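You operate a simulated robot arm through the tools that you are given. There is no shell and no other tool. Be economical: measure what you need, move in short steps, check, and stop when the job is done.

You run a simulated two-armed robot. Do the job below in one go: nothing can be reset, and whatever is moved stays where it is left.

## Task
Put the purple-ringed cylinder on the shelf under the base plate. Press the fifth blue square button marked "R" to switch it on. Pick up the danger tag that says "cleaning" with one hand, pass it to the other hand and put it on the plate behind the welder. Put the red padlock labelled "shift c" on the coarse checker plate. Push the drawer of the reject bin shut. Take the battery pack with the earliest date from the top of the grey chute cabinet and put it on the shelf over the red tote. Lift the clear lid of the cap hopper open. The order is free. Set down upright: battery pack.

It is judged by the outcome, as a careful person would: the job done as asked, and still so three seconds after it is handed in. It fails if anything else is knocked over, pushed out of place, dropped, spilled or broken. Lids that push on must go on centred and level and be pressed home; caps that screw on are set level and turned clockwise until they are tight.

## Robot
Two 7-joint arms with two-finger parallel grippers on one trunk, on a base that drives. Base frame: it is fixed to the floor where the robot stands at the start and does not move with it; the origin is under the middle of the robot, x ahead of it, y to its left, z up. Readings come in m, degrees, newtons and seconds.
The left shoulder is at the start at [0.05, 0.165, 1.105], the right one opposite. With the tool pointing down near the work surface each hand reaches from about 0.24 to 0.7 m from the robot's upright axis, wherever it stands, measured 20 degrees to its own side. Places, roughly: battery pack [-4, 5.25, 1]; clear lid of the cap hopper [-1.8, 2.1, 0.9]; coarse checker plate [-1.5, -0.5, 0.75]; danger tag [-4, 3.5, 1.25]; drawer of the reject bin [-3.8, 3.9, 0.3]; fifth blue square button [-0.6, -0.4, 0.9]; plate behind the welder (29x15 cm) [-3.02, 3.32, 0.86]; purple-ringed cylinder (5x5x5 cm) [0.5, 0.1, 0.9]; red padlock [-3.75, 3.5, 1.25]; shelf over the red tote (25x36 cm) [-4.58, 5.22, 0.92]; shelf under the base plate [-3.1, 1.3, 0.4]. Payload 3.91 kg a hand.
The TCP of each hand is the grasp point between the finger pads, 0.03 m short of the fingertips. In the tool frame z runs along the fingers and y along their closing line. Largest opening 0.11 m; finger width 0.02, thickness 0.01; the body of the gripper, 0.048 by 0.112 m, starts 0.055 m behind the TCP.
Orientation is that of the tool frame in the base frame, as a unit quaternion [w, x, y, z]. With the fingers straight down and closing along the base's y, the tool's x points along the base's -x, its y along +y and its z along -z.

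## Interface
- The arms move only by the tool jog_arm. It takes "left_moves", "right_moves" or both (then of equal length, played together; a hand with none holds still); each is a list of rows, each a list of 7 numbers: the shift along the tool's x, y, z in units of 400 mm (1.0 is 400 mm), then the turn, a rotation vector about the tool's x, y, z in units of 60 degrees (1.0 is 60 degrees), then the opening, from 0 (shut) to 1 (fully open). In form: [[x, y, z, rx, ry, rz, hand], ...]. A call has 1 to 10 rows; each row is the pose to reach, as a shift and turn from the pose commanded when the call began, along the tool's axes at that moment. A call with a number of a shift or a turn outside -1 to 1 is refused whole. Each row takes 0.2 s and may step no farther than 0.05 m and 8.6 degrees from the row before; otherwise, or with a gripper value out of range, the whole call is refused. Where a pose cannot be reached the arm comes as near as it can. A force on the tool above 40 N (or 10 N above the force at the start of the call, whichever is more), or a blocked arm, ends the call early, and 0.2 s more pass. The fingers move at their own pace (about 0.045 m/s each) and stop on an object; they squeeze with about 37 N. The grip force told is the motor's: it shows also when the fingers shut on nothing. Time passes only in rows, and 0.2 s behind the last, so rows that repeat a pose let the fingers close. It gives the time, the measured TCP pose, the force on the tool (base axes), the opening and the grip force at its end, in the units of the frame above (readings bear some noise), with the torque about the TCP (base axes, N m) and any sound that the robot's microphone picked up.
- Cameras (640 x 400 px; columns grow to the right, rows downward): "scene" is now at [0.0524, -0.0899, 1.2967]; the picture's right is [-0.97, -0.25, 0.00], its down [-0.09, 0.35, -0.93] and it looks along [0.23, -0.90, -0.37] (base axes); focal length 214 px, centre (320, 200). "left" rides on the left gripper at [0.072, -0.017, -0.103] in its tool frame; the picture's right is [0.23, 0.97, 0.00], its down [-0.76, 0.18, -0.62] and it looks along [-0.61, 0.14, 0.78] (tool axes); focal length 222 px, centre (320, 200). "right" rides on the right gripper at [0.072, 0.017, -0.103] in its tool frame; the picture's right is [-0.23, 0.97, 0.00], its down [-0.76, -0.18, -0.62] and it looks along [-0.61, -0.14, 0.78] (tool axes); focal length 222 px, centre (320, 200).
- snapshot(camera): a new picture of that camera. No time passes.
- raise_lower(by): slides the trunk up (or, below 0, down) by that many m; the arms and the scene camera ride with it, the base frame stays. It gives what a move gives, with no picture.
- base_move(legs): drives the robot by 1 to 6 legs, each [ahead, left, turn to the left] in m, m and degrees, along the robot's own axes; the way and the turn of a leg run together, so that a leg with both is an arc; at most 1.5 m and 180 degrees a leg. The arms and the cameras ride along, it lands a little off, and it stops where it bumps. It gives what a move gives.
- pan_tilt(pan, tilt): turns the head with the scene camera to pan (to the left, within 80 degrees either way) and tilt (down, from -29 to 69), counted from straight ahead of the robot. It gives what a move gives.
- pixel_to_xyz(camera, pixels): for up to 12 pixels [column, row] of the newest picture of that camera ("zoom" is the newest enlarged one), the place [x, y, z] in the base frame of the surface seen there, good to about 0.003 m. No time passes.
- close_up(camera, box): a new picture of the part [left, top, right, bottom] of that camera's present view, enlarged. No time passes.
- job_done(): hands the job in; it is judged then, once.

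Go step by step. Measure first, check grasps and placings, and put right what went wrong. The budget is 124 turns and 136 pictures, counting those below and the enlarged ones. Unless the task says otherwise, let go and move clear before handing in, and close with one line.

The tools are called after "Emit:" as name(argument=value, ...) on one line, values as JSON. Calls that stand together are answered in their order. jog_arm: Moves the arms, as the interface text tells. Its arguments: {"type":"object","properties":{"left_moves":{"type":"array"},"right_moves":{"type":"array"}},"required":[]} The other tools are called the same way: raise_lower (by) slides the trunk up or down; base_move (legs) drives the base; pan_tilt (pan, tilt) turns the head that bears the scene camera; snapshot (camera) takes a picture; pixel_to_xyz (camera, pixels) gives the place of the surface under pixels of a picture; close_up (camera, box) takes an enlarged picture of a part of a camera's view; job_done () hands the job in.

At the start:

```text
clock: 0.0
left_ee_pos: [0.4142, -0.0423, 1.2362]
left_ee_rot: [0.0, 0.0, 1.0, 0.0]
left_ft_force: [0.2, 1.2, -0.9]
left_wrist_torque: [-0.01, -0.02, -0.01]
left_opening: 0.1096
left_finger_force: 0.2
right_ee_pos: [0.3175, -0.3615, 1.2572]
right_ee_rot: [0.0, 0.0, 1.0, 0.0]
right_ft_force: [0.3, 0.9, 0.2]
right_wrist_torque: [-0.02, 0.03, 0.02]
right_opening: 0.1098
right_finger_force: 0.1
trunk travel left (down, up): [-0.325, 0.178]
robot x, y, heading: [-0.0002, -0.0002, 0.2]
head pan, tilt: [-75.7, 21.4]
```

scene: 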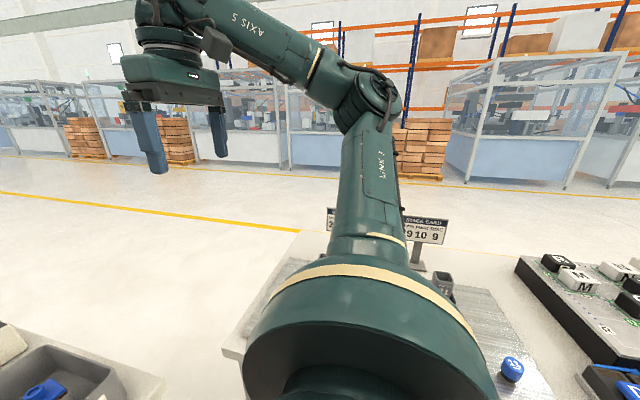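
right: 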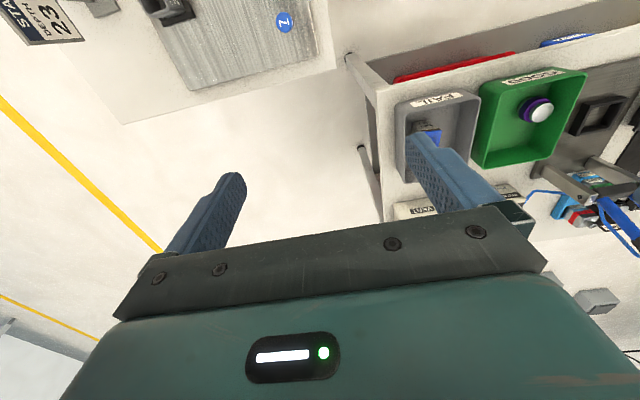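
left: 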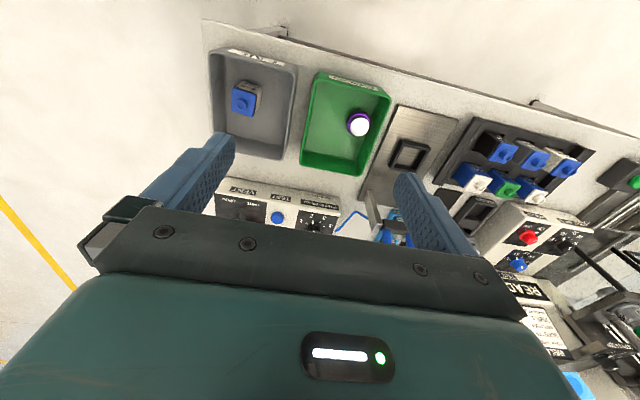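

The left picture shows a purple-ringed cylinder at about (359,124) in a green tray. I'll measure it and look ahead with the head.

Emit:
pixel_to_xyz(camera="left", pixels=[[359, 127], [352, 117], [340, 150], [330, 80], [310, 140], [385, 130], [240, 90]])

Emit:
pan_tilt(pan=0, tilt=35)

Emit:
snapshot(camera="scene")

Emit:
close_up(camera="left", box=[200, 40, 440, 190])

```text
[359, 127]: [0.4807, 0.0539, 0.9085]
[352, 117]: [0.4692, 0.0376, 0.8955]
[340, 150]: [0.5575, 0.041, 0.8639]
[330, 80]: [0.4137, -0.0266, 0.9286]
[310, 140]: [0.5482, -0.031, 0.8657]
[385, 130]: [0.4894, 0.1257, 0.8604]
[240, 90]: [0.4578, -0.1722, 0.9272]
```

```text
clock: 1.5
left_ee_pos: [0.4137, -0.0422, 1.2364]
left_ee_rot: [0.0, 0.0, 1.0, 0.0]
left_ft_force: [0.3, 0.2, -0.4]
left_wrist_torque: [0.03, 0.03, 0.03]
left_opening: 0.1101
left_finger_force: 0.1
right_ee_pos: [0.3169, -0.3611, 1.2556]
right_ee_rot: [0.0, 0.0, 1.0, -0.001]
right_ft_force: [-0.4, 0.4, -0.1]
right_wrist_torque: [-0.01, 0.01, -0.02]
right_opening: 0.11
right_finger_force: 0.0
trunk travel left (down, up): [-0.325, 0.178]
robot x, y, heading: [-0.0025, 0.0018, -0.1]
head pan, tilt: [0.0, 35.0]
```

```text
132 pictures are left
```

scene: 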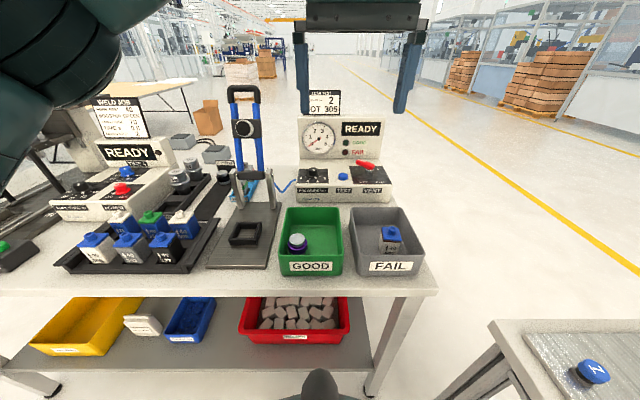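

```text
2.67 times, centred on (320, 115) of left
```

zoom: 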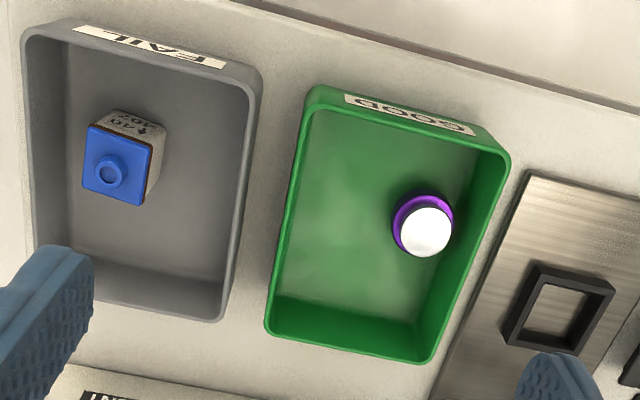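

The cylinder's top centre is near (0.48,0.055,0.909), tray floor at 0.863. I'll measure the tray's walls around it.

Emit:
close_up(camera="scene", box=[260, 190, 440, 300])

Emit:
pixel_to_xyz(camera="scene", pixels=[[297, 240], [283, 230], [280, 258], [310, 265], [341, 240], [310, 209], [310, 272], [290, 240], [304, 240], [297, 235]])

```text
3.56 times, centred on (350, 245) of scene
```

zoom: 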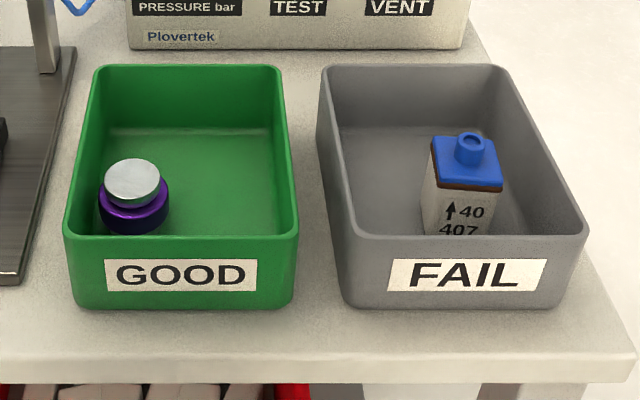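

```text
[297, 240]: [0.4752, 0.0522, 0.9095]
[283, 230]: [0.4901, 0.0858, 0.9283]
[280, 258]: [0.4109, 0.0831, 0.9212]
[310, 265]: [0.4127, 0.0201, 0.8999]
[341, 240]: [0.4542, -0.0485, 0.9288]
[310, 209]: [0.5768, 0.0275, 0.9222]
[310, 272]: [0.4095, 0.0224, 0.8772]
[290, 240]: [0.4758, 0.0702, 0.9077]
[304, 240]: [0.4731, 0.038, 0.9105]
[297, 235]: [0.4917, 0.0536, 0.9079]
```

Cylinder centre (0.475,0.054); the left wall touches it nearly, so I'll close along x. First move above while turning the left hand −60°.

Emit:
jog_arm(left_moves=[[-0.02, 0.03, 0.05, 0, 0, -0.14, 1], [-0.04, 0.06, 0.1, 0, 0, -0.28, 1], [-0.06, 0.09, 0.15, 0, 0, -0.42, 1], [-0.08, 0.13, 0.2, 0, 0, -0.56, 1], [-0.1, 0.17, 0.25, 0, 0, -0.7, 1], [-0.12, 0.2, 0.3, 0, 0, -0.84, 1], [-0.14, 0.22, 0.35, 0, 0, -0.98, 1], [-0.1525, 0.24, 0.4, 0, 0, -1, 1]])

```text
clock: 3.3
left_ee_pos: [0.4764, 0.0544, 1.078]
left_ee_rot: [0.0, -0.502, 0.865, 0.0]
left_ft_force: [-0.7, -0.2, 0.0]
left_wrist_torque: [-0.01, 0.0, 0.0]
left_opening: 0.1099
left_finger_force: 0.0
right_ee_pos: [0.3177, -0.3612, 1.2575]
right_ee_rot: [-0.001, 0.0, 1.0, 0.0]
right_ft_force: [-0.3, -0.3, -0.1]
right_wrist_torque: [0.02, 0.05, 0.01]
right_opening: 0.1099
right_finger_force: 0.1
trunk travel left (down, up): [-0.325, 0.178]
robot x, y, heading: [-0.0023, -0.0001, 0.1]
head pan, tilt: [0.0, 35.0]
```

Pose reached. Turn the last 30° and descend to z 0.97, opening to 0.077.

Emit:
jog_arm(left_moves=[[0, 0, 0.05, 0, 0, -0.125, 0.7], [0, 0, 0.1, 0, 0, -0.25, 0.7], [0, 0, 0.17, 0, 0, -0.375, 0.7], [0, 0, 0.25, 0, 0, -0.5, 0.7]])

Emit:
snapshot(camera="left")

Emit:
pixel_to_xyz(camera="left", pixels=[[320, 160], [320, 140], [300, 160], [340, 160]])

```text
clock: 4.3
left_ee_pos: [0.4763, 0.053, 0.9758]
left_ee_rot: [0.0, 0.708, -0.706, 0.0]
left_ft_force: [-0.5, -0.6, -0.4]
left_wrist_torque: [-0.02, -0.01, 0.01]
left_opening: 0.0771
left_finger_force: 0.1
right_ee_pos: [0.3173, -0.3617, 1.2569]
right_ee_rot: [0.0, 0.0, 1.0, 0.0]
right_ft_force: [-0.5, 0.0, 0.9]
right_wrist_torque: [0.04, 0.0, 0.01]
right_opening: 0.1101
right_finger_force: 0.0
trunk travel left (down, up): [-0.325, 0.178]
robot x, y, heading: [0.0011, 0.0016, 0.1]
head pan, tilt: [0.0, 35.0]
```

```text
129 pictures are left
```

left: 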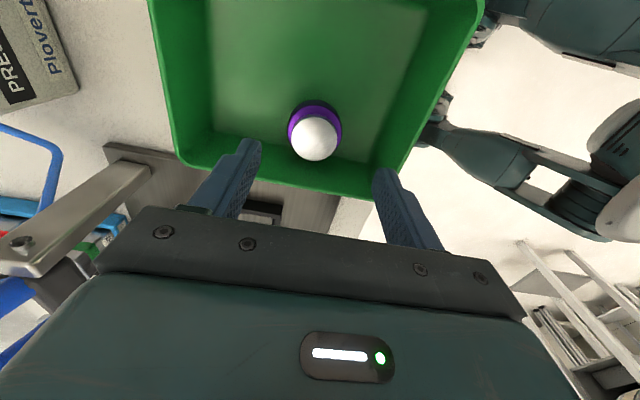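

```text
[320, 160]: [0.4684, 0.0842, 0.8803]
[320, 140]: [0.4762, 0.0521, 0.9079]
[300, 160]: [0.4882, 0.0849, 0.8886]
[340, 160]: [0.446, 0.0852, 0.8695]
```

The cylinder is centred between the fingers. Descend to z 0.899 and close.

Emit:
jog_arm(left_moves=[[0, -0.007, 0.1, 0, 0, 0, 0.7], [0, -0.007, 0.16, 0, 0, 0, 0.7], [0, -0.007, 0.192, 0, 0, 0, 0.7], [0, -0.007, 0.192, 0, 0, 0, 0], [0, -0.007, 0.192, 0, 0, 0, 0], [0, -0.007, 0.192, 0, 0, 0, 0], [0, -0.007, 0.192, 0, 0, 0, 0]])

```text
clock: 5.9
left_ee_pos: [0.4777, 0.0538, 0.8994]
left_ee_rot: [0.0, -0.707, 0.707, 0.0]
left_ft_force: [0.3, -0.3, -0.3]
left_wrist_torque: [-0.03, 0.02, -0.01]
left_opening: 0.047
left_finger_force: 37.7
right_ee_pos: [0.318, -0.3602, 1.2568]
right_ee_rot: [-0.001, 0.0, 1.0, 0.0]
right_ft_force: [0.6, 0.8, -0.6]
right_wrist_torque: [-0.01, -0.02, 0.02]
right_opening: 0.1101
right_finger_force: 0.1
trunk travel left (down, up): [-0.325, 0.178]
robot x, y, heading: [0.0007, -0.0001, -0.2]
head pan, tilt: [0.0, 35.0]
```

Gripped at 0.047. Lift up and bring it back a bit towards the robot.

Emit:
jog_arm(left_moves=[[0, 0, -0.1, 0, 0, 0, 0], [0, 0, -0.2, 0, 0, 0, 0], [0, 0, -0.32, 0, 0, 0, 0], [0, 0, -0.44, 0, 0, 0, 0], [0, 0, -0.56, 0, 0, 0, 0], [-0.05, 0.08, -0.64, 0, 0, 0, 0], [-0.1, 0.16, -0.7, 0, 0, 0, 0], [-0.15, 0.24, -0.7, 0, 0, 0, 0], [-0.2, 0.3, -0.7, 0, 0, 0, 0]])

Emit:
pan_tilt(pan=80, tilt=20)

Emit:
snapshot(camera="scene")

```text
clock: 7.9
left_ee_pos: [0.3569, 0.1336, 1.1804]
left_ee_rot: [0.0, -0.707, 0.707, 0.0]
left_ft_force: [-0.5, -0.6, -0.8]
left_wrist_torque: [-0.02, -0.02, 0.05]
left_opening: 0.0472
left_finger_force: 37.3
right_ee_pos: [0.3173, -0.3608, 1.2579]
right_ee_rot: [0.0, -0.001, 1.0, 0.0]
right_ft_force: [0.3, 0.1, -0.7]
right_wrist_torque: [0.01, -0.01, -0.01]
right_opening: 0.11
right_finger_force: 0.1
trunk travel left (down, up): [-0.325, 0.178]
robot x, y, heading: [-0.0024, 0.0023, 0.1]
head pan, tilt: [0.0, 35.0]
```

```text
clock: 9.4
left_ee_pos: [0.357, 0.134, 1.1802]
left_ee_rot: [0.001, -0.707, 0.707, 0.0]
left_ft_force: [-1.1, 0.1, -1.3]
left_wrist_torque: [0.0, 0.0, 0.01]
left_opening: 0.0472
left_finger_force: 36.2
right_ee_pos: [0.3165, -0.3611, 1.2552]
right_ee_rot: [0.001, 0.0, 1.0, 0.001]
right_ft_force: [0.7, 0.7, -0.6]
right_wrist_torque: [-0.01, 0.03, -0.02]
right_opening: 0.11
right_finger_force: 0.1
trunk travel left (down, up): [-0.325, 0.178]
robot x, y, heading: [-0.004, -0.0003, -0.1]
head pan, tilt: [80.0, 20.0]
```

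```text
128 pictures are left
```

scene: 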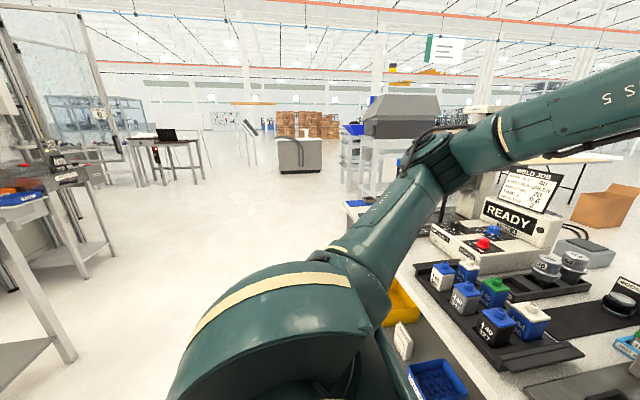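

I'll turn right in place to face the button panel and look.

Emit:
base_move(legs=[[0, 0, -120]])

Emit:
pan_tilt(pan=-15, tilt=35)

Emit:
snapshot(camera="scene")

```text
clock: 14.9
left_ee_pos: [-0.0776, -0.3729, 1.1796]
left_ee_rot: [0.0, 0.278, 0.961, 0.0]
left_ft_force: [-0.1, -0.4, -1.8]
left_wrist_torque: [0.0, 0.01, 0.0]
left_opening: 0.0472
left_finger_force: 36.8
right_ee_pos: [-0.4752, -0.0748, 1.2565]
right_ee_rot: [0.0, 0.876, 0.483, 0.0]
right_ft_force: [0.6, 0.0, -0.8]
right_wrist_torque: [-0.02, -0.02, -0.01]
right_opening: 0.11
right_finger_force: 0.0
trunk travel left (down, up): [-0.325, 0.178]
robot x, y, heading: [0.0016, 0.0007, -122.6]
head pan, tilt: [80.0, 20.0]
```

```text
clock: 16.6
left_ee_pos: [-0.0769, -0.374, 1.1804]
left_ee_rot: [0.0, 0.278, 0.961, 0.001]
left_ft_force: [0.8, 0.0, -1.0]
left_wrist_torque: [0.03, -0.01, 0.01]
left_opening: 0.0471
left_finger_force: 36.7
right_ee_pos: [-0.4748, -0.0746, 1.2571]
right_ee_rot: [-0.001, 0.876, 0.483, 0.0]
right_ft_force: [-0.7, 0.1, 0.3]
right_wrist_torque: [-0.01, -0.02, 0.03]
right_opening: 0.11
right_finger_force: 0.0
trunk travel left (down, up): [-0.325, 0.178]
robot x, y, heading: [-0.0002, 0.0009, -122.1]
head pan, tilt: [-15.0, 35.0]
```

```text
127 pictures are left
```

scene: 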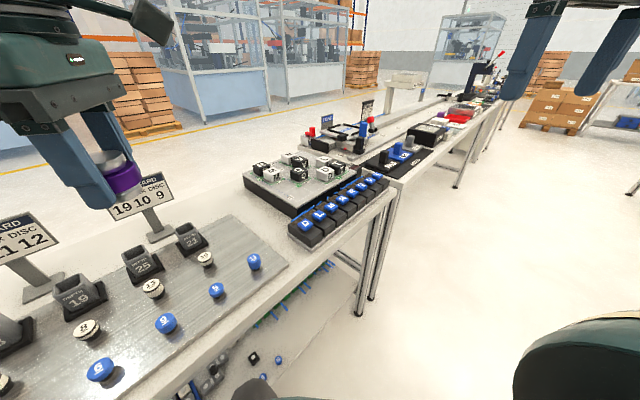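

Emit:
close_up(camera="scene", box=[280, 165, 400, 240])

Emit:
close_up(camera="scene", box=[370, 60, 530, 160])

```text
5.33 times, centred on (340, 202) of scene
```

zoom: 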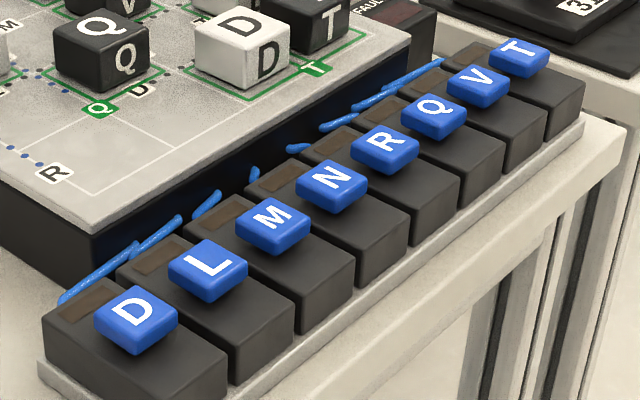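

```text
4.00 times, centred on (450, 110) of scene
```

zoom: 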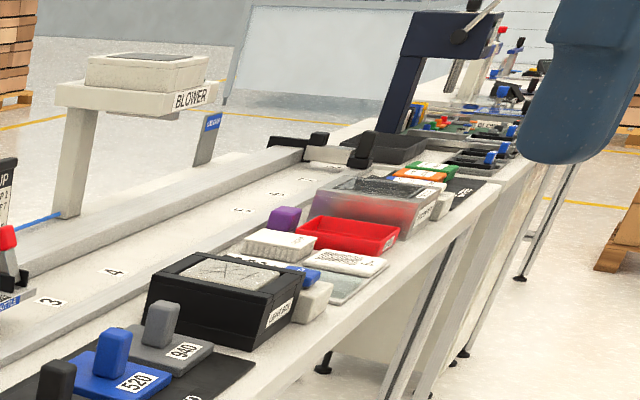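

R is the fifth button from the left, at scene about (352,193). Measure it and neighbours.

Emit:
pixel_to_xyz(camera="scene", pixels=[[352, 193], [350, 196], [342, 199], [361, 186], [352, 190], [356, 208], [345, 188]])

Emit:
snapshot(camera="right")

```text
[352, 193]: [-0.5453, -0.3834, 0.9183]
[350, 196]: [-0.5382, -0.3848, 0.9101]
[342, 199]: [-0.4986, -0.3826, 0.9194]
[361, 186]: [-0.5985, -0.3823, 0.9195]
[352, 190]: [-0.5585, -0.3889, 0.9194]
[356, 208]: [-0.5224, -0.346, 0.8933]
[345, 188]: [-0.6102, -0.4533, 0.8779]
```

```text
124 pictures are left
```

right: 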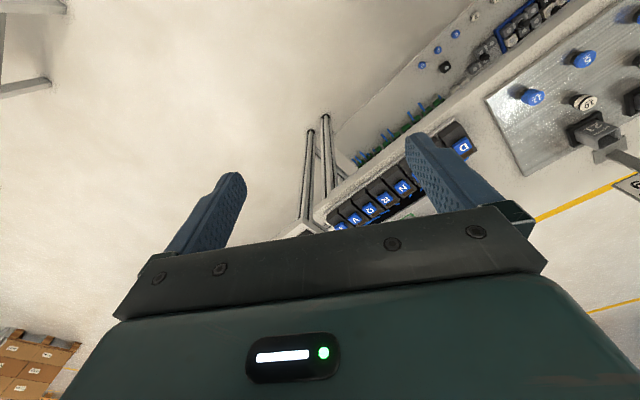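

R's top centre is (−0.550,−0.385,0.919). Move the right hand, shut, to hover above it.

Emit:
jog_arm(right_moves=[[-0.094, 0.032, 0.06, 0, 0, 0, 0], [-0.188, 0.064, 0.12, 0, 0, 0, 0], [-0.282, 0.096, 0.18, 0, 0, 0, 0], [-0.376, 0.128, 0.24, 0, 0, 0, 0], [-0.47, 0.16, 0.3, 0, 0, 0, 0], [-0.564, 0.192, 0.36, 0, 0, 0, 0], [-0.658, 0.224, 0.42, 0, 0, 0, 0], [-0.755, 0.255, 0.48, 0, 0, 0, 0], [-0.755, 0.255, 0.58, 0, 0, 0, 0], [-0.755, 0.255, 0.66, 0, 0, 0, 0]])

Emit:
snapshot(camera="right")

Emit:
snapshot(camera="scene")

```text
clock: 18.8
left_ee_pos: [-0.0778, -0.3742, 1.18]
left_ee_rot: [0.0, 0.278, 0.961, 0.0]
left_ft_force: [-0.3, 0.7, -1.3]
left_wrist_torque: [-0.02, 0.02, 0.02]
left_opening: 0.0472
left_finger_force: 36.6
right_ee_pos: [-0.5431, -0.3439, 0.9941]
right_ee_rot: [0.001, 0.876, 0.482, 0.0]
right_ft_force: [0.3, -0.2, -0.1]
right_wrist_torque: [0.0, 0.02, 0.01]
right_opening: 0.0
right_finger_force: 37.1
right hand out of reach, approached as far as the arm can: row 7, 8, 9, 10
trunk travel left (down, up): [-0.325, 0.178]
robot x, y, heading: [-0.0017, 0.0001, -122.2]
head pan, tilt: [-15.0, 35.0]
```

```text
123 pictures are left
```

right: 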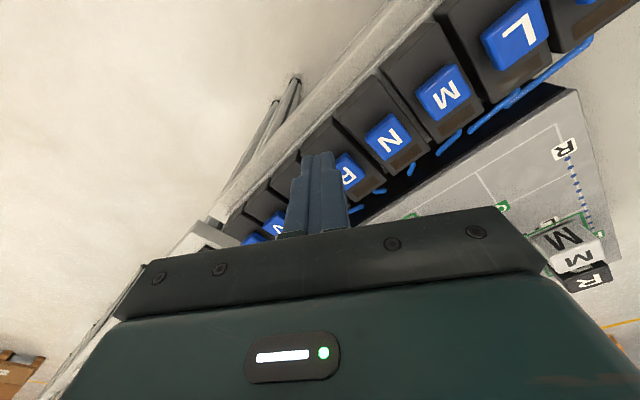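

```text
122 pictures are left
```

scene: 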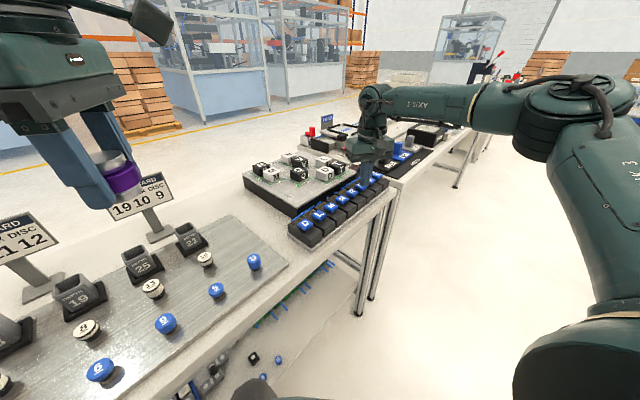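

Just out of reach by 4 cm; drive ahead 5 cm and refine.

Emit:
base_move(legs=[[0.05, 0, 0]])

Emit:
snapshot(camera="right")

Emit:
close_up(camera="scene", box=[280, 140, 440, 240])

```text
clock: 19.7
left_ee_pos: [-0.1039, -0.4145, 1.1807]
left_ee_rot: [0.0, 0.277, 0.961, 0.001]
left_ft_force: [-0.5, 0.4, -2.5]
left_wrist_torque: [0.01, -0.03, 0.03]
left_opening: 0.0471
left_finger_force: 36.7
right_ee_pos: [-0.5692, -0.3847, 0.9953]
right_ee_rot: [0.001, 0.876, 0.482, 0.001]
right_ft_force: [-0.3, -0.9, -0.9]
right_wrist_torque: [0.0, 0.0, -0.01]
right_opening: 0.0001
right_finger_force: 36.8
trunk travel left (down, up): [-0.325, 0.178]
robot x, y, heading: [-0.0287, -0.0414, -122.5]
head pan, tilt: [-15.0, 35.0]
```

```text
121 pictures are left
```

right: 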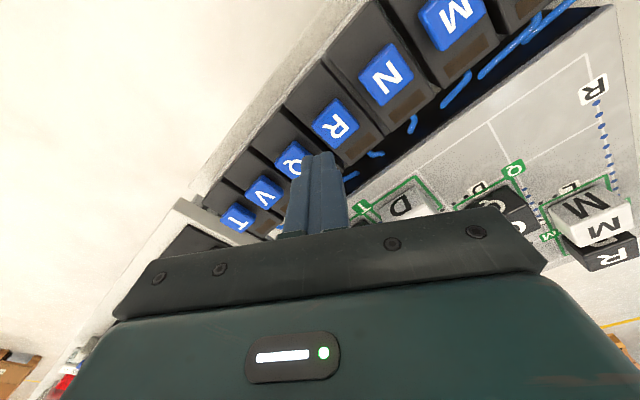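

```text
4.00 times, centred on (360, 190) of scene
```

zoom: 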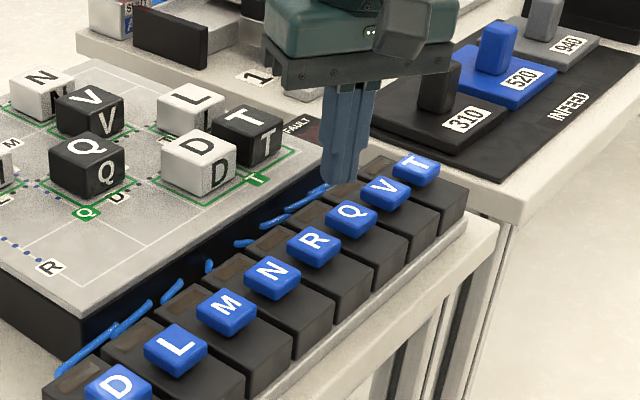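

Emit:
pixel_to_xyz(camera="right", pixels=[[336, 123], [316, 126], [357, 121], [292, 158], [385, 80], [334, 104], [337, 144]])

Emit:
pixel_to_xyz(camera="zoom", pixels=[[314, 244], [293, 250], [335, 240], [312, 230], [313, 258]])

```text
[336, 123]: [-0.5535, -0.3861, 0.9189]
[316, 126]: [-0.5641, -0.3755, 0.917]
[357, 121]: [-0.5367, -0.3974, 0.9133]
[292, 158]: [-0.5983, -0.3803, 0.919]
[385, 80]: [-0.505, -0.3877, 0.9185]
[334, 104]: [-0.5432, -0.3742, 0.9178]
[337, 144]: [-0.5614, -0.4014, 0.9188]
```

```text
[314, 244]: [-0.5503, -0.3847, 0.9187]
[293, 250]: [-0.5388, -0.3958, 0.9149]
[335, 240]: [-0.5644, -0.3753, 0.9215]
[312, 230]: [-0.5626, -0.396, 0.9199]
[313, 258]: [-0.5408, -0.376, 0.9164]
```

R's centre is (−0.5515,−0.386). Shift the tip over it, staying at this height.

Emit:
jog_arm(right_moves=[[0.0217, 0.039, 0, 0, 0, 0, 0], [0.0217, 0.039, 0, 0, 0, 0, 0]])

```text
clock: 20.3
left_ee_pos: [-0.1023, -0.4148, 1.1805]
left_ee_rot: [0.0, 0.277, 0.961, -0.001]
left_ft_force: [0.0, 0.6, -1.4]
left_wrist_torque: [-0.01, 0.02, 0.03]
left_opening: 0.047
left_finger_force: 37.1
right_ee_pos: [-0.5505, -0.385, 0.995]
right_ee_rot: [0.001, 0.876, 0.483, 0.0]
right_ft_force: [-0.5, 1.0, 0.5]
right_wrist_torque: [-0.01, 0.05, 0.03]
right_opening: 0.0
right_finger_force: 37.1
trunk travel left (down, up): [-0.325, 0.178]
robot x, y, heading: [-0.0279, -0.0401, -122.3]
head pan, tilt: [-15.0, 35.0]
```

Aligned. Press straight down in small steps, listening for a click.

Emit:
jog_arm(right_moves=[[0, 0, 0.1, 0, 0, 0, 0], [0, 0, 0.115, 0, 0, 0, 0], [0, 0, 0.12, 0, 0, 0, 0], [0, 0, 0.125, 0, 0, 0, 0]])

Emit:
close_up(camera="scene", box=[280, 140, 440, 240])

```text
clock: 21.3
left_ee_pos: [-0.1023, -0.4153, 1.18]
left_ee_rot: [0.001, 0.279, 0.96, 0.0]
left_ft_force: [-0.1, -0.3, -1.4]
left_wrist_torque: [0.0, 0.02, 0.0]
left_opening: 0.0471
left_finger_force: 37.6
right_ee_pos: [-0.5506, -0.3807, 0.9457]
right_ee_rot: [0.002, 0.876, 0.482, -0.002]
right_ft_force: [-2.0, -1.6, 3.5]
right_wrist_torque: [0.01, 0.01, 0.0]
right_opening: 0.0
right_finger_force: 36.6
right hand out of reach, approached as far as the arm can: row 2, 3, 4
trunk travel left (down, up): [-0.325, 0.178]
robot x, y, heading: [-0.0317, -0.0435, -122.3]
head pan, tilt: [-15.0, 35.0]
heard: click
```

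```text
4.00 times, centred on (360, 190) of scene
```

zoom: 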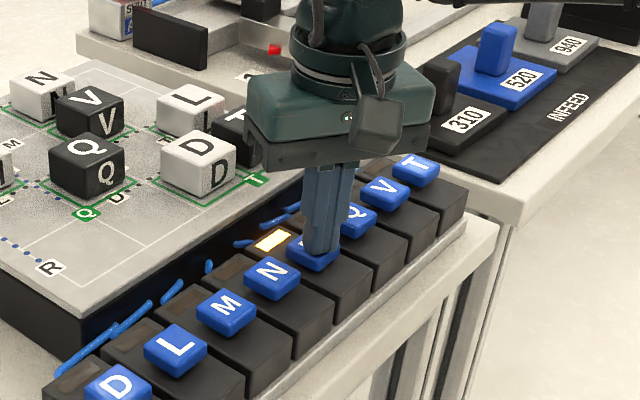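

Click heard and the lamp behind R is lit. Lift away and check it stays lit.

Emit:
jog_arm(right_moves=[[0, 0, -0.1, 0, 0, 0, 0], [0, 0, -0.2, 0, 0, 0, 0], [0.08, 0, -0.29, 0, 0, 0, 0], [0.16, 0, -0.38, 0, 0, 0, 0.5], [0.24, -0.02, -0.47, 0, 0, 0, 1], [0.33, -0.04, -0.54, 0, 0, 0, 1], [0.42, -0.07, -0.6, 0, 0, 0, 1], [0.52, -0.1, -0.65, 0, 0, 0, 1], [0.62, -0.14, -0.67, 0, 0, 0, 1]])

Emit:
close_up(camera="scene", box=[280, 140, 440, 240])

Emit:
pan_tilt(pan=-65, tilt=20)

Emit:
snapshot(camera="scene")

```text
clock: 23.3
left_ee_pos: [-0.1035, -0.4131, 1.1799]
left_ee_rot: [0.0, 0.278, 0.961, 0.0]
left_ft_force: [0.1, 0.2, -1.5]
left_wrist_torque: [0.02, -0.01, 0.01]
left_opening: 0.0472
left_finger_force: 37.0
right_ee_pos: [-0.4639, -0.1396, 1.2142]
right_ee_rot: [0.001, 0.876, 0.482, 0.0]
right_ft_force: [-0.4, -0.4, -0.3]
right_wrist_torque: [0.01, -0.02, 0.01]
right_opening: 0.1102
right_finger_force: 0.1
trunk travel left (down, up): [-0.325, 0.178]
robot x, y, heading: [-0.0262, -0.04, -122.0]
head pan, tilt: [-15.0, 35.0]
```

```text
4.00 times, centred on (360, 190) of scene
```

zoom: 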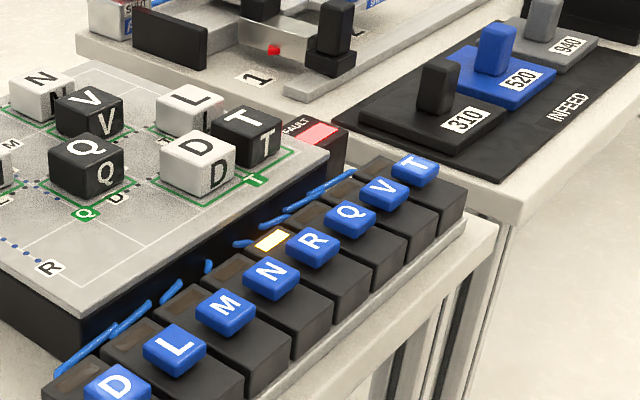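

```text
clock: 24.5
left_ee_pos: [-0.1036, -0.4151, 1.1812]
left_ee_rot: [0.0, 0.278, 0.961, 0.0]
left_ft_force: [0.5, -0.4, -1.0]
left_wrist_torque: [0.0, -0.02, 0.0]
left_opening: 0.0472
left_finger_force: 37.3
right_ee_pos: [-0.4638, -0.1404, 1.2135]
right_ee_rot: [0.002, 0.876, 0.482, -0.001]
right_ft_force: [0.3, 0.6, 0.3]
right_wrist_torque: [0.01, 0.01, -0.02]
right_opening: 0.1097
right_finger_force: 0.1
trunk travel left (down, up): [-0.325, 0.178]
robot x, y, heading: [-0.0263, -0.041, -122.0]
head pan, tilt: [-65.0, 20.0]
```

```text
117 pictures are left
```

scene: 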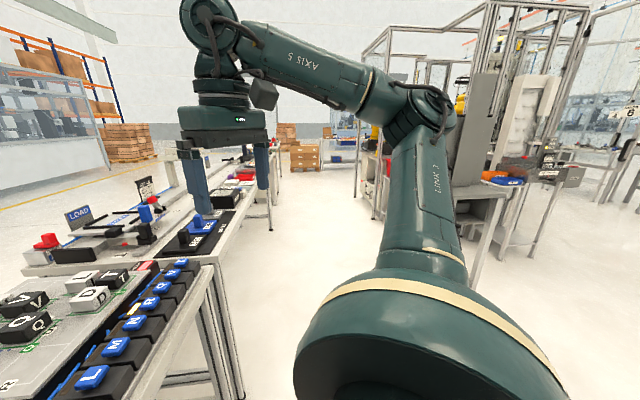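

R's lamp stays on. Now turn to face −x and look down the aisle.

Emit:
base_move(legs=[[0, 0, -40], [0, -0.25, -18]])

Emit:
pan_tilt(pan=-25, tilt=15)

Emit:
snapshot(camera="scene")

```text
clock: 29.1
left_ee_pos: [-0.4226, 0.0699, 1.1811]
left_ee_rot: [0.0, 0.705, 0.709, 0.0]
left_ft_force: [-0.7, 0.6, -2.0]
left_wrist_torque: [0.0, 0.0, -0.02]
left_opening: 0.0469
left_finger_force: 37.6
right_ee_pos: [-0.3858, 0.5209, 1.2141]
right_ee_rot: [0.0, 1.0, 0.002, -0.001]
right_ft_force: [-0.1, 0.5, 0.6]
right_wrist_torque: [-0.01, -0.02, 0.0]
right_opening: 0.1102
right_finger_force: 0.0
trunk travel left (down, up): [-0.325, 0.178]
robot x, y, heading: [-0.0663, 0.2056, -179.4]
head pan, tilt: [-65.0, 20.0]
```

```text
clock: 30.2
left_ee_pos: [-0.423, 0.0699, 1.1815]
left_ee_rot: [0.0, 0.705, 0.709, 0.0]
left_ft_force: [0.4, 0.1, -2.0]
left_wrist_torque: [0.0, 0.0, 0.04]
left_opening: 0.047
left_finger_force: 37.1
right_ee_pos: [-0.3858, 0.5212, 1.2135]
right_ee_rot: [0.001, 1.0, 0.001, -0.002]
right_ft_force: [0.0, 0.2, 0.5]
right_wrist_torque: [0.0, -0.02, 0.0]
right_opening: 0.1099
right_finger_force: 0.1
trunk travel left (down, up): [-0.325, 0.178]
robot x, y, heading: [-0.0646, 0.206, -179.8]
head pan, tilt: [-25.0, 15.0]
```

```text
116 pictures are left
```

scene: 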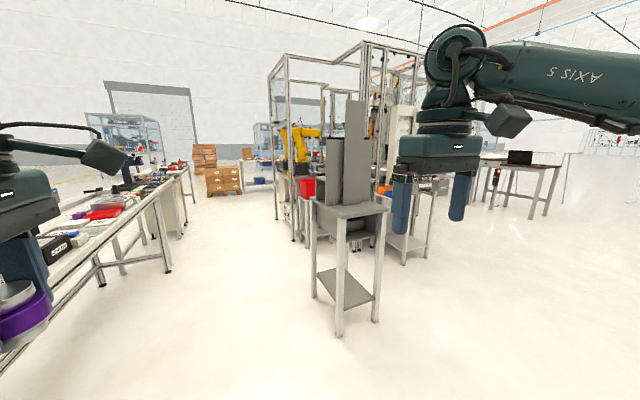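

Measure some landmarks to plan the route.

Emit:
pixel_to_xyz(camera="scene", pixels=[[340, 335], [345, 275], [350, 210], [375, 320], [292, 238], [403, 262], [167, 270], [390, 245], [530, 215], [222, 193], [350, 130], [312, 297]])

Emit:
close_up(camera="scene", box=[240, 90, 480, 260])

```text
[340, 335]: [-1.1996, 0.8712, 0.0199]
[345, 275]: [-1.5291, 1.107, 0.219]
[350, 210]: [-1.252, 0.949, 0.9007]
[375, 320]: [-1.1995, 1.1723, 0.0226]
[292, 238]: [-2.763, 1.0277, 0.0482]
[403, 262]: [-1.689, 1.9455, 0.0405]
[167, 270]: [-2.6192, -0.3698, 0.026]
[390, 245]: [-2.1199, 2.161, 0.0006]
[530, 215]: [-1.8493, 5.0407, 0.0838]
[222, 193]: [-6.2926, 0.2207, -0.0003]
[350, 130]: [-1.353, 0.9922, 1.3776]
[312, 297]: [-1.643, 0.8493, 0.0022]
```

```text
2.35 times, centred on (360, 175) of scene
```

zoom: 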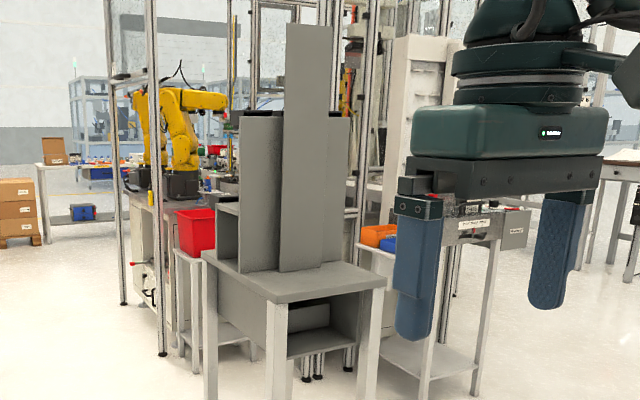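

The aisle between y −0.35 and 0.85 is free. Drive ahead 2.7 m along it, then look right toward the cell.

Emit:
base_move(legs=[[1.4, 0, 0], [1.3, 0, 0]])

Emit:
pan_tilt(pan=-80, tilt=25)

Emit:
snapshot(camera="scene")

```text
clock: 43.4
left_ee_pos: [-3.1348, 0.1115, 1.1796]
left_ee_rot: [0.0, 0.721, 0.693, -0.001]
left_ft_force: [0.2, 0.7, -1.9]
left_wrist_torque: [-0.01, 0.0, -0.02]
left_opening: 0.0474
left_finger_force: 37.6
right_ee_pos: [-3.0792, 0.5615, 1.2136]
right_ee_rot: [0.001, 1.0, -0.02, -0.001]
right_ft_force: [-0.4, -0.2, 0.0]
right_wrist_torque: [0.0, 0.02, -0.01]
right_opening: 0.11
right_finger_force: 0.1
trunk travel left (down, up): [-0.325, 0.178]
robot x, y, heading: [-2.7709, 0.2301, 177.8]
head pan, tilt: [-25.0, 15.0]
```

```text
clock: 44.6
left_ee_pos: [-3.1351, 0.1111, 1.1804]
left_ee_rot: [0.0, 0.721, 0.693, 0.0]
left_ft_force: [-0.8, 0.5, -1.1]
left_wrist_torque: [-0.01, 0.0, -0.02]
left_opening: 0.0471
left_finger_force: 36.7
right_ee_pos: [-3.0782, 0.5615, 1.2131]
right_ee_rot: [0.001, 1.0, -0.019, -0.001]
right_ft_force: [0.2, 0.5, -0.4]
right_wrist_torque: [-0.01, 0.0, 0.01]
right_opening: 0.1102
right_finger_force: 0.0
trunk travel left (down, up): [-0.325, 0.178]
robot x, y, heading: [-2.7738, 0.2276, 177.9]
head pan, tilt: [-80.0, 25.0]
```

```text
114 pictures are left
```

scene: 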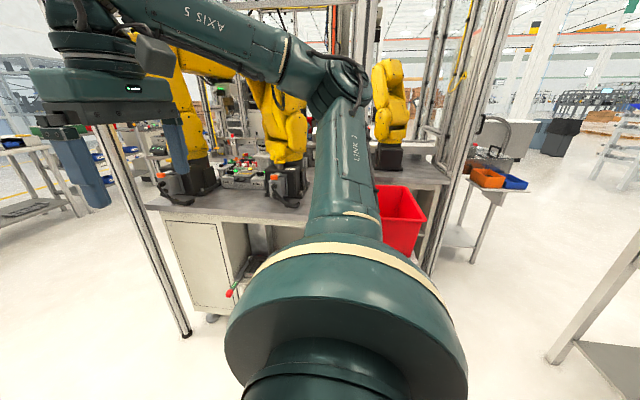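

Turn right to face the cell (+y) and look at its lower shelf.

Emit:
base_move(legs=[[0, 0, -88]])

Emit:
pan_tilt(pan=10, tilt=35)

Emit:
snapshot(camera="scene")

```text
clock: 48.8
left_ee_pos: [-2.904, 0.5901, 1.1801]
left_ee_rot: [-0.001, 1.0, -0.004, 0.001]
left_ft_force: [-0.4, 0.0, -2.3]
left_wrist_torque: [0.01, 0.01, 0.0]
left_opening: 0.047
left_finger_force: 37.5
right_ee_pos: [-2.4527, 0.5479, 1.2137]
right_ee_rot: [0.0, -0.705, 0.709, 0.001]
right_ft_force: [0.1, 0.3, -0.4]
right_wrist_torque: [0.01, 0.01, 0.05]
right_opening: 0.11
right_finger_force: 0.0
trunk travel left (down, up): [-0.325, 0.178]
robot x, y, heading: [-2.7722, 0.2318, 89.7]
head pan, tilt: [-80.0, 25.0]
```

```text
clock: 50.4
left_ee_pos: [-2.9047, 0.5905, 1.1801]
left_ee_rot: [0.0, 1.0, -0.004, 0.0]
left_ft_force: [-0.7, -0.3, -1.7]
left_wrist_torque: [0.01, 0.01, 0.07]
left_opening: 0.047
left_finger_force: 36.7
right_ee_pos: [-2.4529, 0.5477, 1.2136]
right_ee_rot: [0.0, -0.705, 0.709, 0.001]
right_ft_force: [0.1, -0.8, 0.0]
right_wrist_torque: [0.0, -0.02, 0.01]
right_opening: 0.1103
right_finger_force: 0.0
trunk travel left (down, up): [-0.325, 0.178]
robot x, y, heading: [-2.7736, 0.233, 89.7]
head pan, tilt: [10.0, 35.0]
```

```text
113 pictures are left
```

scene: 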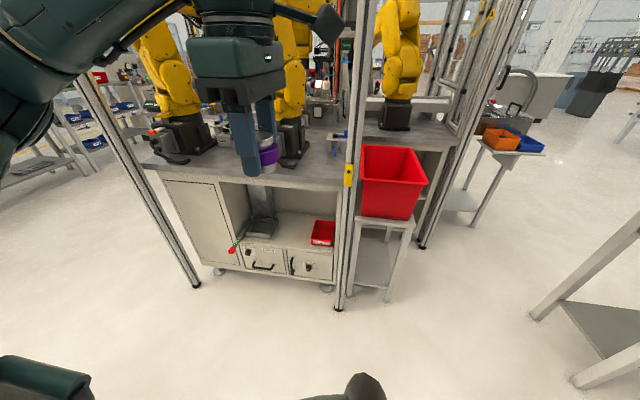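

Emit:
close_up(camera="scene", box=[150, 120, 430, 295])

Emit:
pixel_to_xyz(camera="scene", pixels=[[295, 222], [285, 245], [310, 249], [240, 238], [337, 300], [195, 285], [322, 232], [265, 226], [225, 265], [290, 181], [270, 165], [233, 248]])

```text
2.29 times, centred on (290, 208) of scene
```

zoom: 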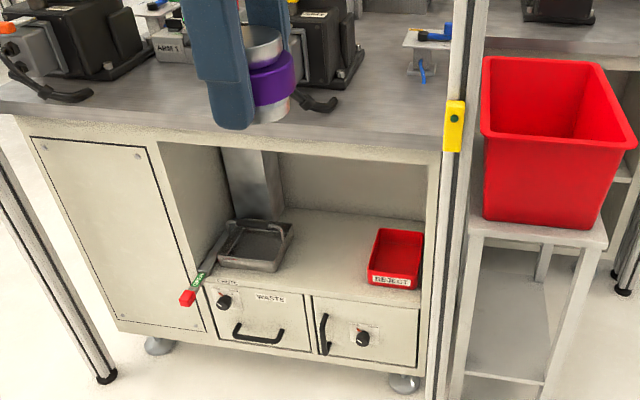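

```text
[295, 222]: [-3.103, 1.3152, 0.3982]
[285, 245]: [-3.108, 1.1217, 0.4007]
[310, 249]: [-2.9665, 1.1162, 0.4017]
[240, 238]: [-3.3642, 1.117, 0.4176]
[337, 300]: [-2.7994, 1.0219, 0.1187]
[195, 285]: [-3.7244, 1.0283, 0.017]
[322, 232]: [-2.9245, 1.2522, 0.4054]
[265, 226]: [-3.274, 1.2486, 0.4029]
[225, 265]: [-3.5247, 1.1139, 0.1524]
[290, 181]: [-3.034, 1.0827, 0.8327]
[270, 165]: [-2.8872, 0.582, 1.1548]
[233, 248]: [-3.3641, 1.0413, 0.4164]
```

Shelf surface is at z 0.400, front edge y≈1.10, free between x −3.19 and −3.0. Since the plate overhangs it, I'll set the cylinder on the plate edge first, regrip it horizontally, then move it to the shelf. Drive closer.

Emit:
base_move(legs=[[0.3, 0.14, 0]])

Emit:
pan_tilt(pan=20, tilt=45)

Emit:
snapshot(camera="scene")

```text
clock: 52.6
left_ee_pos: [-3.0438, 0.8911, 1.1792]
left_ee_rot: [0.0, 1.0, -0.002, 0.0]
left_ft_force: [-0.3, 0.5, -2.1]
left_wrist_torque: [0.0, 0.01, 0.03]
left_opening: 0.0471
left_finger_force: 37.2
right_ee_pos: [-2.5919, 0.8502, 1.2142]
right_ee_rot: [0.0, -0.706, 0.708, 0.001]
right_ft_force: [0.3, 0.0, 0.5]
right_wrist_torque: [0.01, -0.01, -0.02]
right_opening: 0.11
right_finger_force: 0.0
trunk travel left (down, up): [-0.325, 0.178]
robot x, y, heading: [-2.9098, 0.5309, 89.7]
head pan, tilt: [10.0, 35.0]
```

```text
clock: 53.3
left_ee_pos: [-3.0431, 0.8888, 1.1814]
left_ee_rot: [0.0, 1.0, -0.002, 0.0]
left_ft_force: [-0.2, 0.3, -1.5]
left_wrist_torque: [-0.02, 0.02, -0.01]
left_opening: 0.0472
left_finger_force: 36.6
right_ee_pos: [-2.5918, 0.8492, 1.2145]
right_ee_rot: [0.001, -0.706, 0.708, 0.002]
right_ft_force: [0.2, -0.2, 0.0]
right_wrist_torque: [0.05, 0.02, 0.02]
right_opening: 0.1102
right_finger_force: 0.2
trunk travel left (down, up): [-0.325, 0.178]
robot x, y, heading: [-2.9138, 0.5307, 90.0]
head pan, tilt: [20.0, 45.0]
```

```text
111 pictures are left
```

scene: 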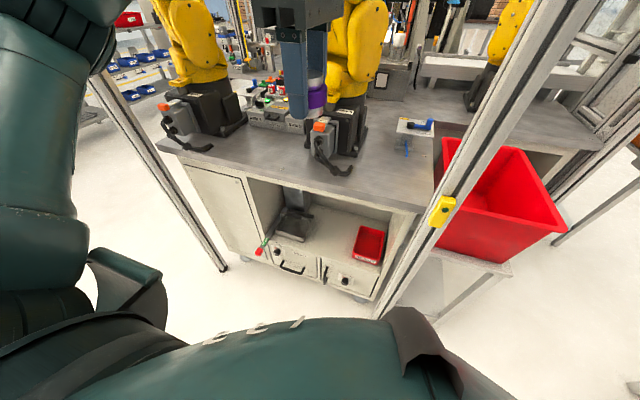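

Emit:
pixel_to_xyz(camera="scene", pixels=[[280, 175], [300, 165], [380, 165], [380, 180], [375, 195], [340, 170], [320, 165], [405, 130], [400, 205], [260, 170]])

Emit:
close_up(camera="scene", box=[220, 80, 460, 230])

```text
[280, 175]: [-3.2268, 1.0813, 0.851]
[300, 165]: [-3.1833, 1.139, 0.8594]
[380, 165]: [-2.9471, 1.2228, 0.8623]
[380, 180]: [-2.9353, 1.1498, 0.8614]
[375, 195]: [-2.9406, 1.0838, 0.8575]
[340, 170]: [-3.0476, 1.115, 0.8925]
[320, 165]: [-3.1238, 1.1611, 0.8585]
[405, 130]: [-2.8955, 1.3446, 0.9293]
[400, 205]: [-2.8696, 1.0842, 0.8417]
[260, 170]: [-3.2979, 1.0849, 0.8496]
```

```text
2.67 times, centred on (340, 155) of scene
```

zoom: 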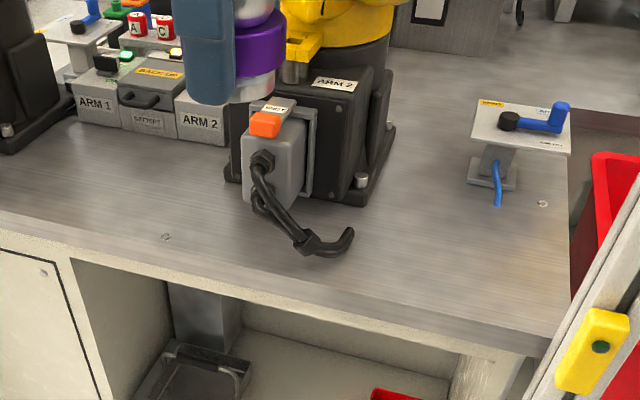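

Plate top is z 0.861 with front edge y 1.083. A free spot is (−3.20,1.125), left of the cable and e-stop box; move above it.

Emit:
jog_arm(left_moves=[[-0.055, -0.08, 0.0, 0, 0, 0, 0], [-0.11, -0.16, 0.0, 0, 0, 0, 0], [-0.165, -0.24, 0.0, 0, 0, 0, 0], [-0.22, -0.32, 0.02, 0, 0, 0, 0], [-0.275, -0.4, 0.08, 0, 0, 0, 0], [-0.33, -0.48, 0.14, 0, 0, 0, 0], [-0.37, -0.54, 0.24, 0, 0, 0, 0], [-0.39, -0.59, 0.34, 0, 0, 0, 0], [-0.39, -0.59, 0.44, 0, 0, 0, 0], [-0.39, -0.59, 0.54, 0, 0, 0, 0]])

Emit:
snapshot(camera="scene")

```text
clock: 55.5
left_ee_pos: [-3.1995, 1.1258, 0.9636]
left_ee_rot: [0.0, 1.0, -0.002, 0.0]
left_ft_force: [-0.2, 0.0, -2.1]
left_wrist_torque: [0.01, -0.03, 0.01]
left_opening: 0.0472
left_finger_force: 37.1
right_ee_pos: [-2.5923, 0.8491, 1.2135]
right_ee_rot: [0.0, -0.706, 0.708, 0.001]
right_ft_force: [0.5, -0.1, 0.5]
right_wrist_torque: [0.0, -0.02, 0.0]
right_opening: 0.11
right_finger_force: 0.0
trunk travel left (down, up): [-0.325, 0.178]
robot x, y, heading: [-2.9103, 0.5282, 89.9]
head pan, tilt: [20.0, 45.0]
```

```text
109 pictures are left
```

scene: 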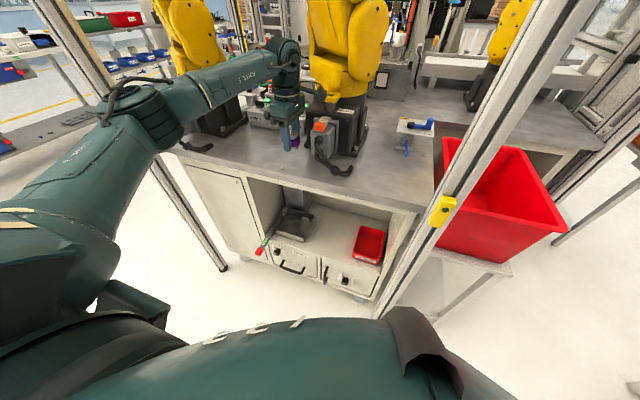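

Lower to contact, open, and rise.

Emit:
jog_arm(left_moves=[[0, 0, 0.1, 0, 0, 0, 0], [0, 0, 0.15, 0, 0, 0, 0], [0, 0, 0.16, 0, 0, 0, 0], [0, 0, 0.165, 0, 0, 0, 0], [0, 0, 0.165, 0, 0, 0, 0.15], [0, 0, 0.165, 0, 0, 0, 0.7], [0, 0, 0.165, 0, 0, 0, 0.7]])

Emit:
jog_arm(left_moves=[[0, 0, -0.1, 0, 0, 0, 0.7], [0, 0, -0.2, 0, 0, 0, 0.7], [0, 0.08, -0.28, 0, 0, 0, 0.7], [0, 0.18, -0.34, 0, 0, 0, 0.7], [0, 0.29, -0.38, 0, 0, 0, 0.7], [0, 0.4, -0.4, 0, 0, 0, 0.7], [0, 0.5, -0.4, 0, 0, 0, 0.7]])

Emit:
close_up(camera="scene", box=[180, 80, 460, 255])

```text
clock: 56.4
left_ee_pos: [-3.1969, 1.1298, 0.9099]
left_ee_rot: [-0.012, 1.0, 0.001, 0.007]
left_ft_force: [-0.4, -5.1, 12.1]
left_wrist_torque: [0.58, -1.2, -0.41]
left_opening: 0.0467
left_finger_force: 36.8
right_ee_pos: [-2.5922, 0.8471, 1.2146]
right_ee_rot: [0.0, -0.706, 0.708, 0.002]
right_ft_force: [0.1, 0.2, -0.2]
right_wrist_torque: [0.0, 0.03, 0.0]
right_opening: 0.11
right_finger_force: 0.0
trunk travel left (down, up): [-0.325, 0.178]
robot x, y, heading: [-2.9095, 0.5354, 89.7]
head pan, tilt: [20.0, 45.0]
stopped in row 4 (left hand): the force on the tool passed its limit at 42 N (the readings are from after the stop); the commanded pose is now the measured one
```

```text
clock: 58.0
left_ee_pos: [-3.1989, 0.9244, 1.064]
left_ee_rot: [-0.009, 1.0, 0.002, 0.006]
left_ft_force: [0.8, -0.3, -0.7]
left_wrist_torque: [-0.04, 0.0, -0.01]
left_opening: 0.0771
left_finger_force: 0.0
right_ee_pos: [-2.5929, 0.8484, 1.2143]
right_ee_rot: [0.001, -0.706, 0.708, 0.002]
right_ft_force: [-0.5, 0.7, 0.6]
right_wrist_torque: [-0.02, 0.0, -0.01]
right_opening: 0.1099
right_finger_force: 0.1
trunk travel left (down, up): [-0.325, 0.178]
robot x, y, heading: [-2.9096, 0.5328, 89.7]
head pan, tilt: [20.0, 45.0]
```

```text
2.29 times, centred on (320, 168) of scene
```

zoom: 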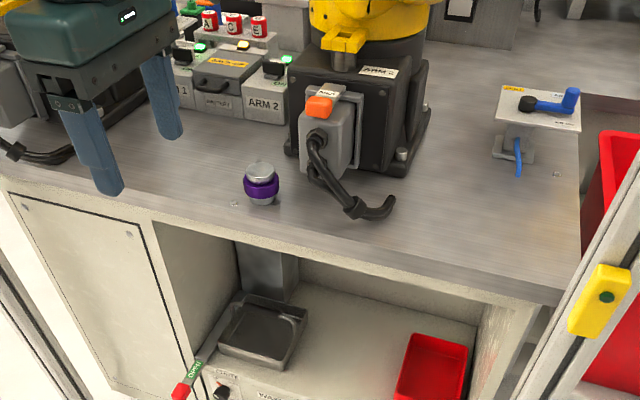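

The cylinder stands upright on the plate at zoom (262,182). Measure it.

Emit:
pixel_to_xyz(camera="zoom", pixels=[[262, 168], [262, 187], [245, 186], [278, 186], [263, 203], [263, 212], [235, 205], [300, 175]])

Emit:
snapshot(camera="left")

```text
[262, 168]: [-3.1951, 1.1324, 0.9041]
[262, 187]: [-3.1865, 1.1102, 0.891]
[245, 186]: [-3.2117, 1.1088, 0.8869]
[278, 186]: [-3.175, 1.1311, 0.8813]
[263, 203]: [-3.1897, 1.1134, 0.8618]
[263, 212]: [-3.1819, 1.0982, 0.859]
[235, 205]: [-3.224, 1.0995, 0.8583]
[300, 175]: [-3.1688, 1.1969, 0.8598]
```

```text
107 pictures are left
```

left: 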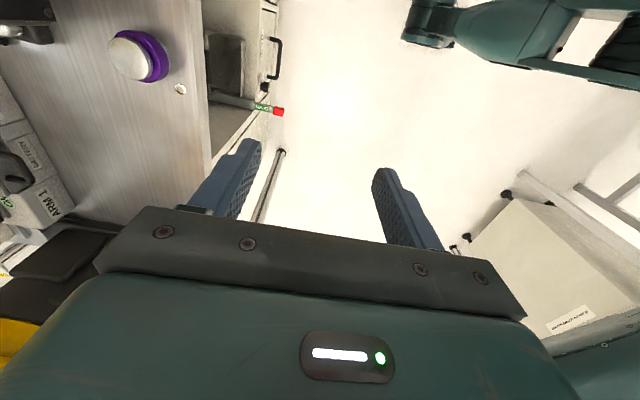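

Cylinder at (−3.194,1.129), ring around z 0.885. Back the base up 0.15 m and turn the hand: yaw −60° first.

Emit:
base_move(legs=[[-0.15, 0, 0]])

Emit:
jog_arm(left_moves=[[0, 0, 0, 0, 0, -0.14, 0.7], [0, 0, 0, 0, 0, -0.28, 0.7], [0, 0, 0, 0, 0, -0.42, 0.7], [0, 0, 0, 0, 0, -0.56, 0.7], [0, 0, 0, 0, 0, -0.7, 0.7], [0, 0, 0, 0, 0, -0.84, 0.7], [0, 0, 0, 0, 0, -0.98, 0.7]])

```text
clock: 59.4
left_ee_pos: [-3.1991, 0.7731, 1.0643]
left_ee_rot: [-0.01, 1.0, 0.001, 0.007]
left_ft_force: [-0.3, -0.4, -0.2]
left_wrist_torque: [0.05, 0.0, -0.01]
left_opening: 0.077
left_finger_force: 0.0
right_ee_pos: [-2.5918, 0.698, 1.2138]
right_ee_rot: [0.002, -0.706, 0.708, 0.001]
right_ft_force: [1.2, -0.1, 0.4]
right_wrist_torque: [0.03, 0.0, -0.03]
right_opening: 0.1104
right_finger_force: 0.1
trunk travel left (down, up): [-0.325, 0.178]
robot x, y, heading: [-2.9112, 0.3842, 89.8]
head pan, tilt: [20.0, 45.0]
```

```text
clock: 61.0
left_ee_pos: [-3.1982, 0.7752, 1.0627]
left_ee_rot: [-0.006, 0.87, 0.493, 0.011]
left_ft_force: [-0.4, 0.3, 0.0]
left_wrist_torque: [0.02, -0.01, 0.0]
left_opening: 0.0773
left_finger_force: 0.1
right_ee_pos: [-2.5936, 0.6976, 1.2125]
right_ee_rot: [0.0, -0.706, 0.708, 0.001]
right_ft_force: [0.2, 0.5, -0.4]
right_wrist_torque: [0.0, 0.0, 0.02]
right_opening: 0.11
right_finger_force: 0.0
trunk travel left (down, up): [-0.325, 0.178]
robot x, y, heading: [-2.9088, 0.3821, 89.9]
head pan, tilt: [20.0, 45.0]
```

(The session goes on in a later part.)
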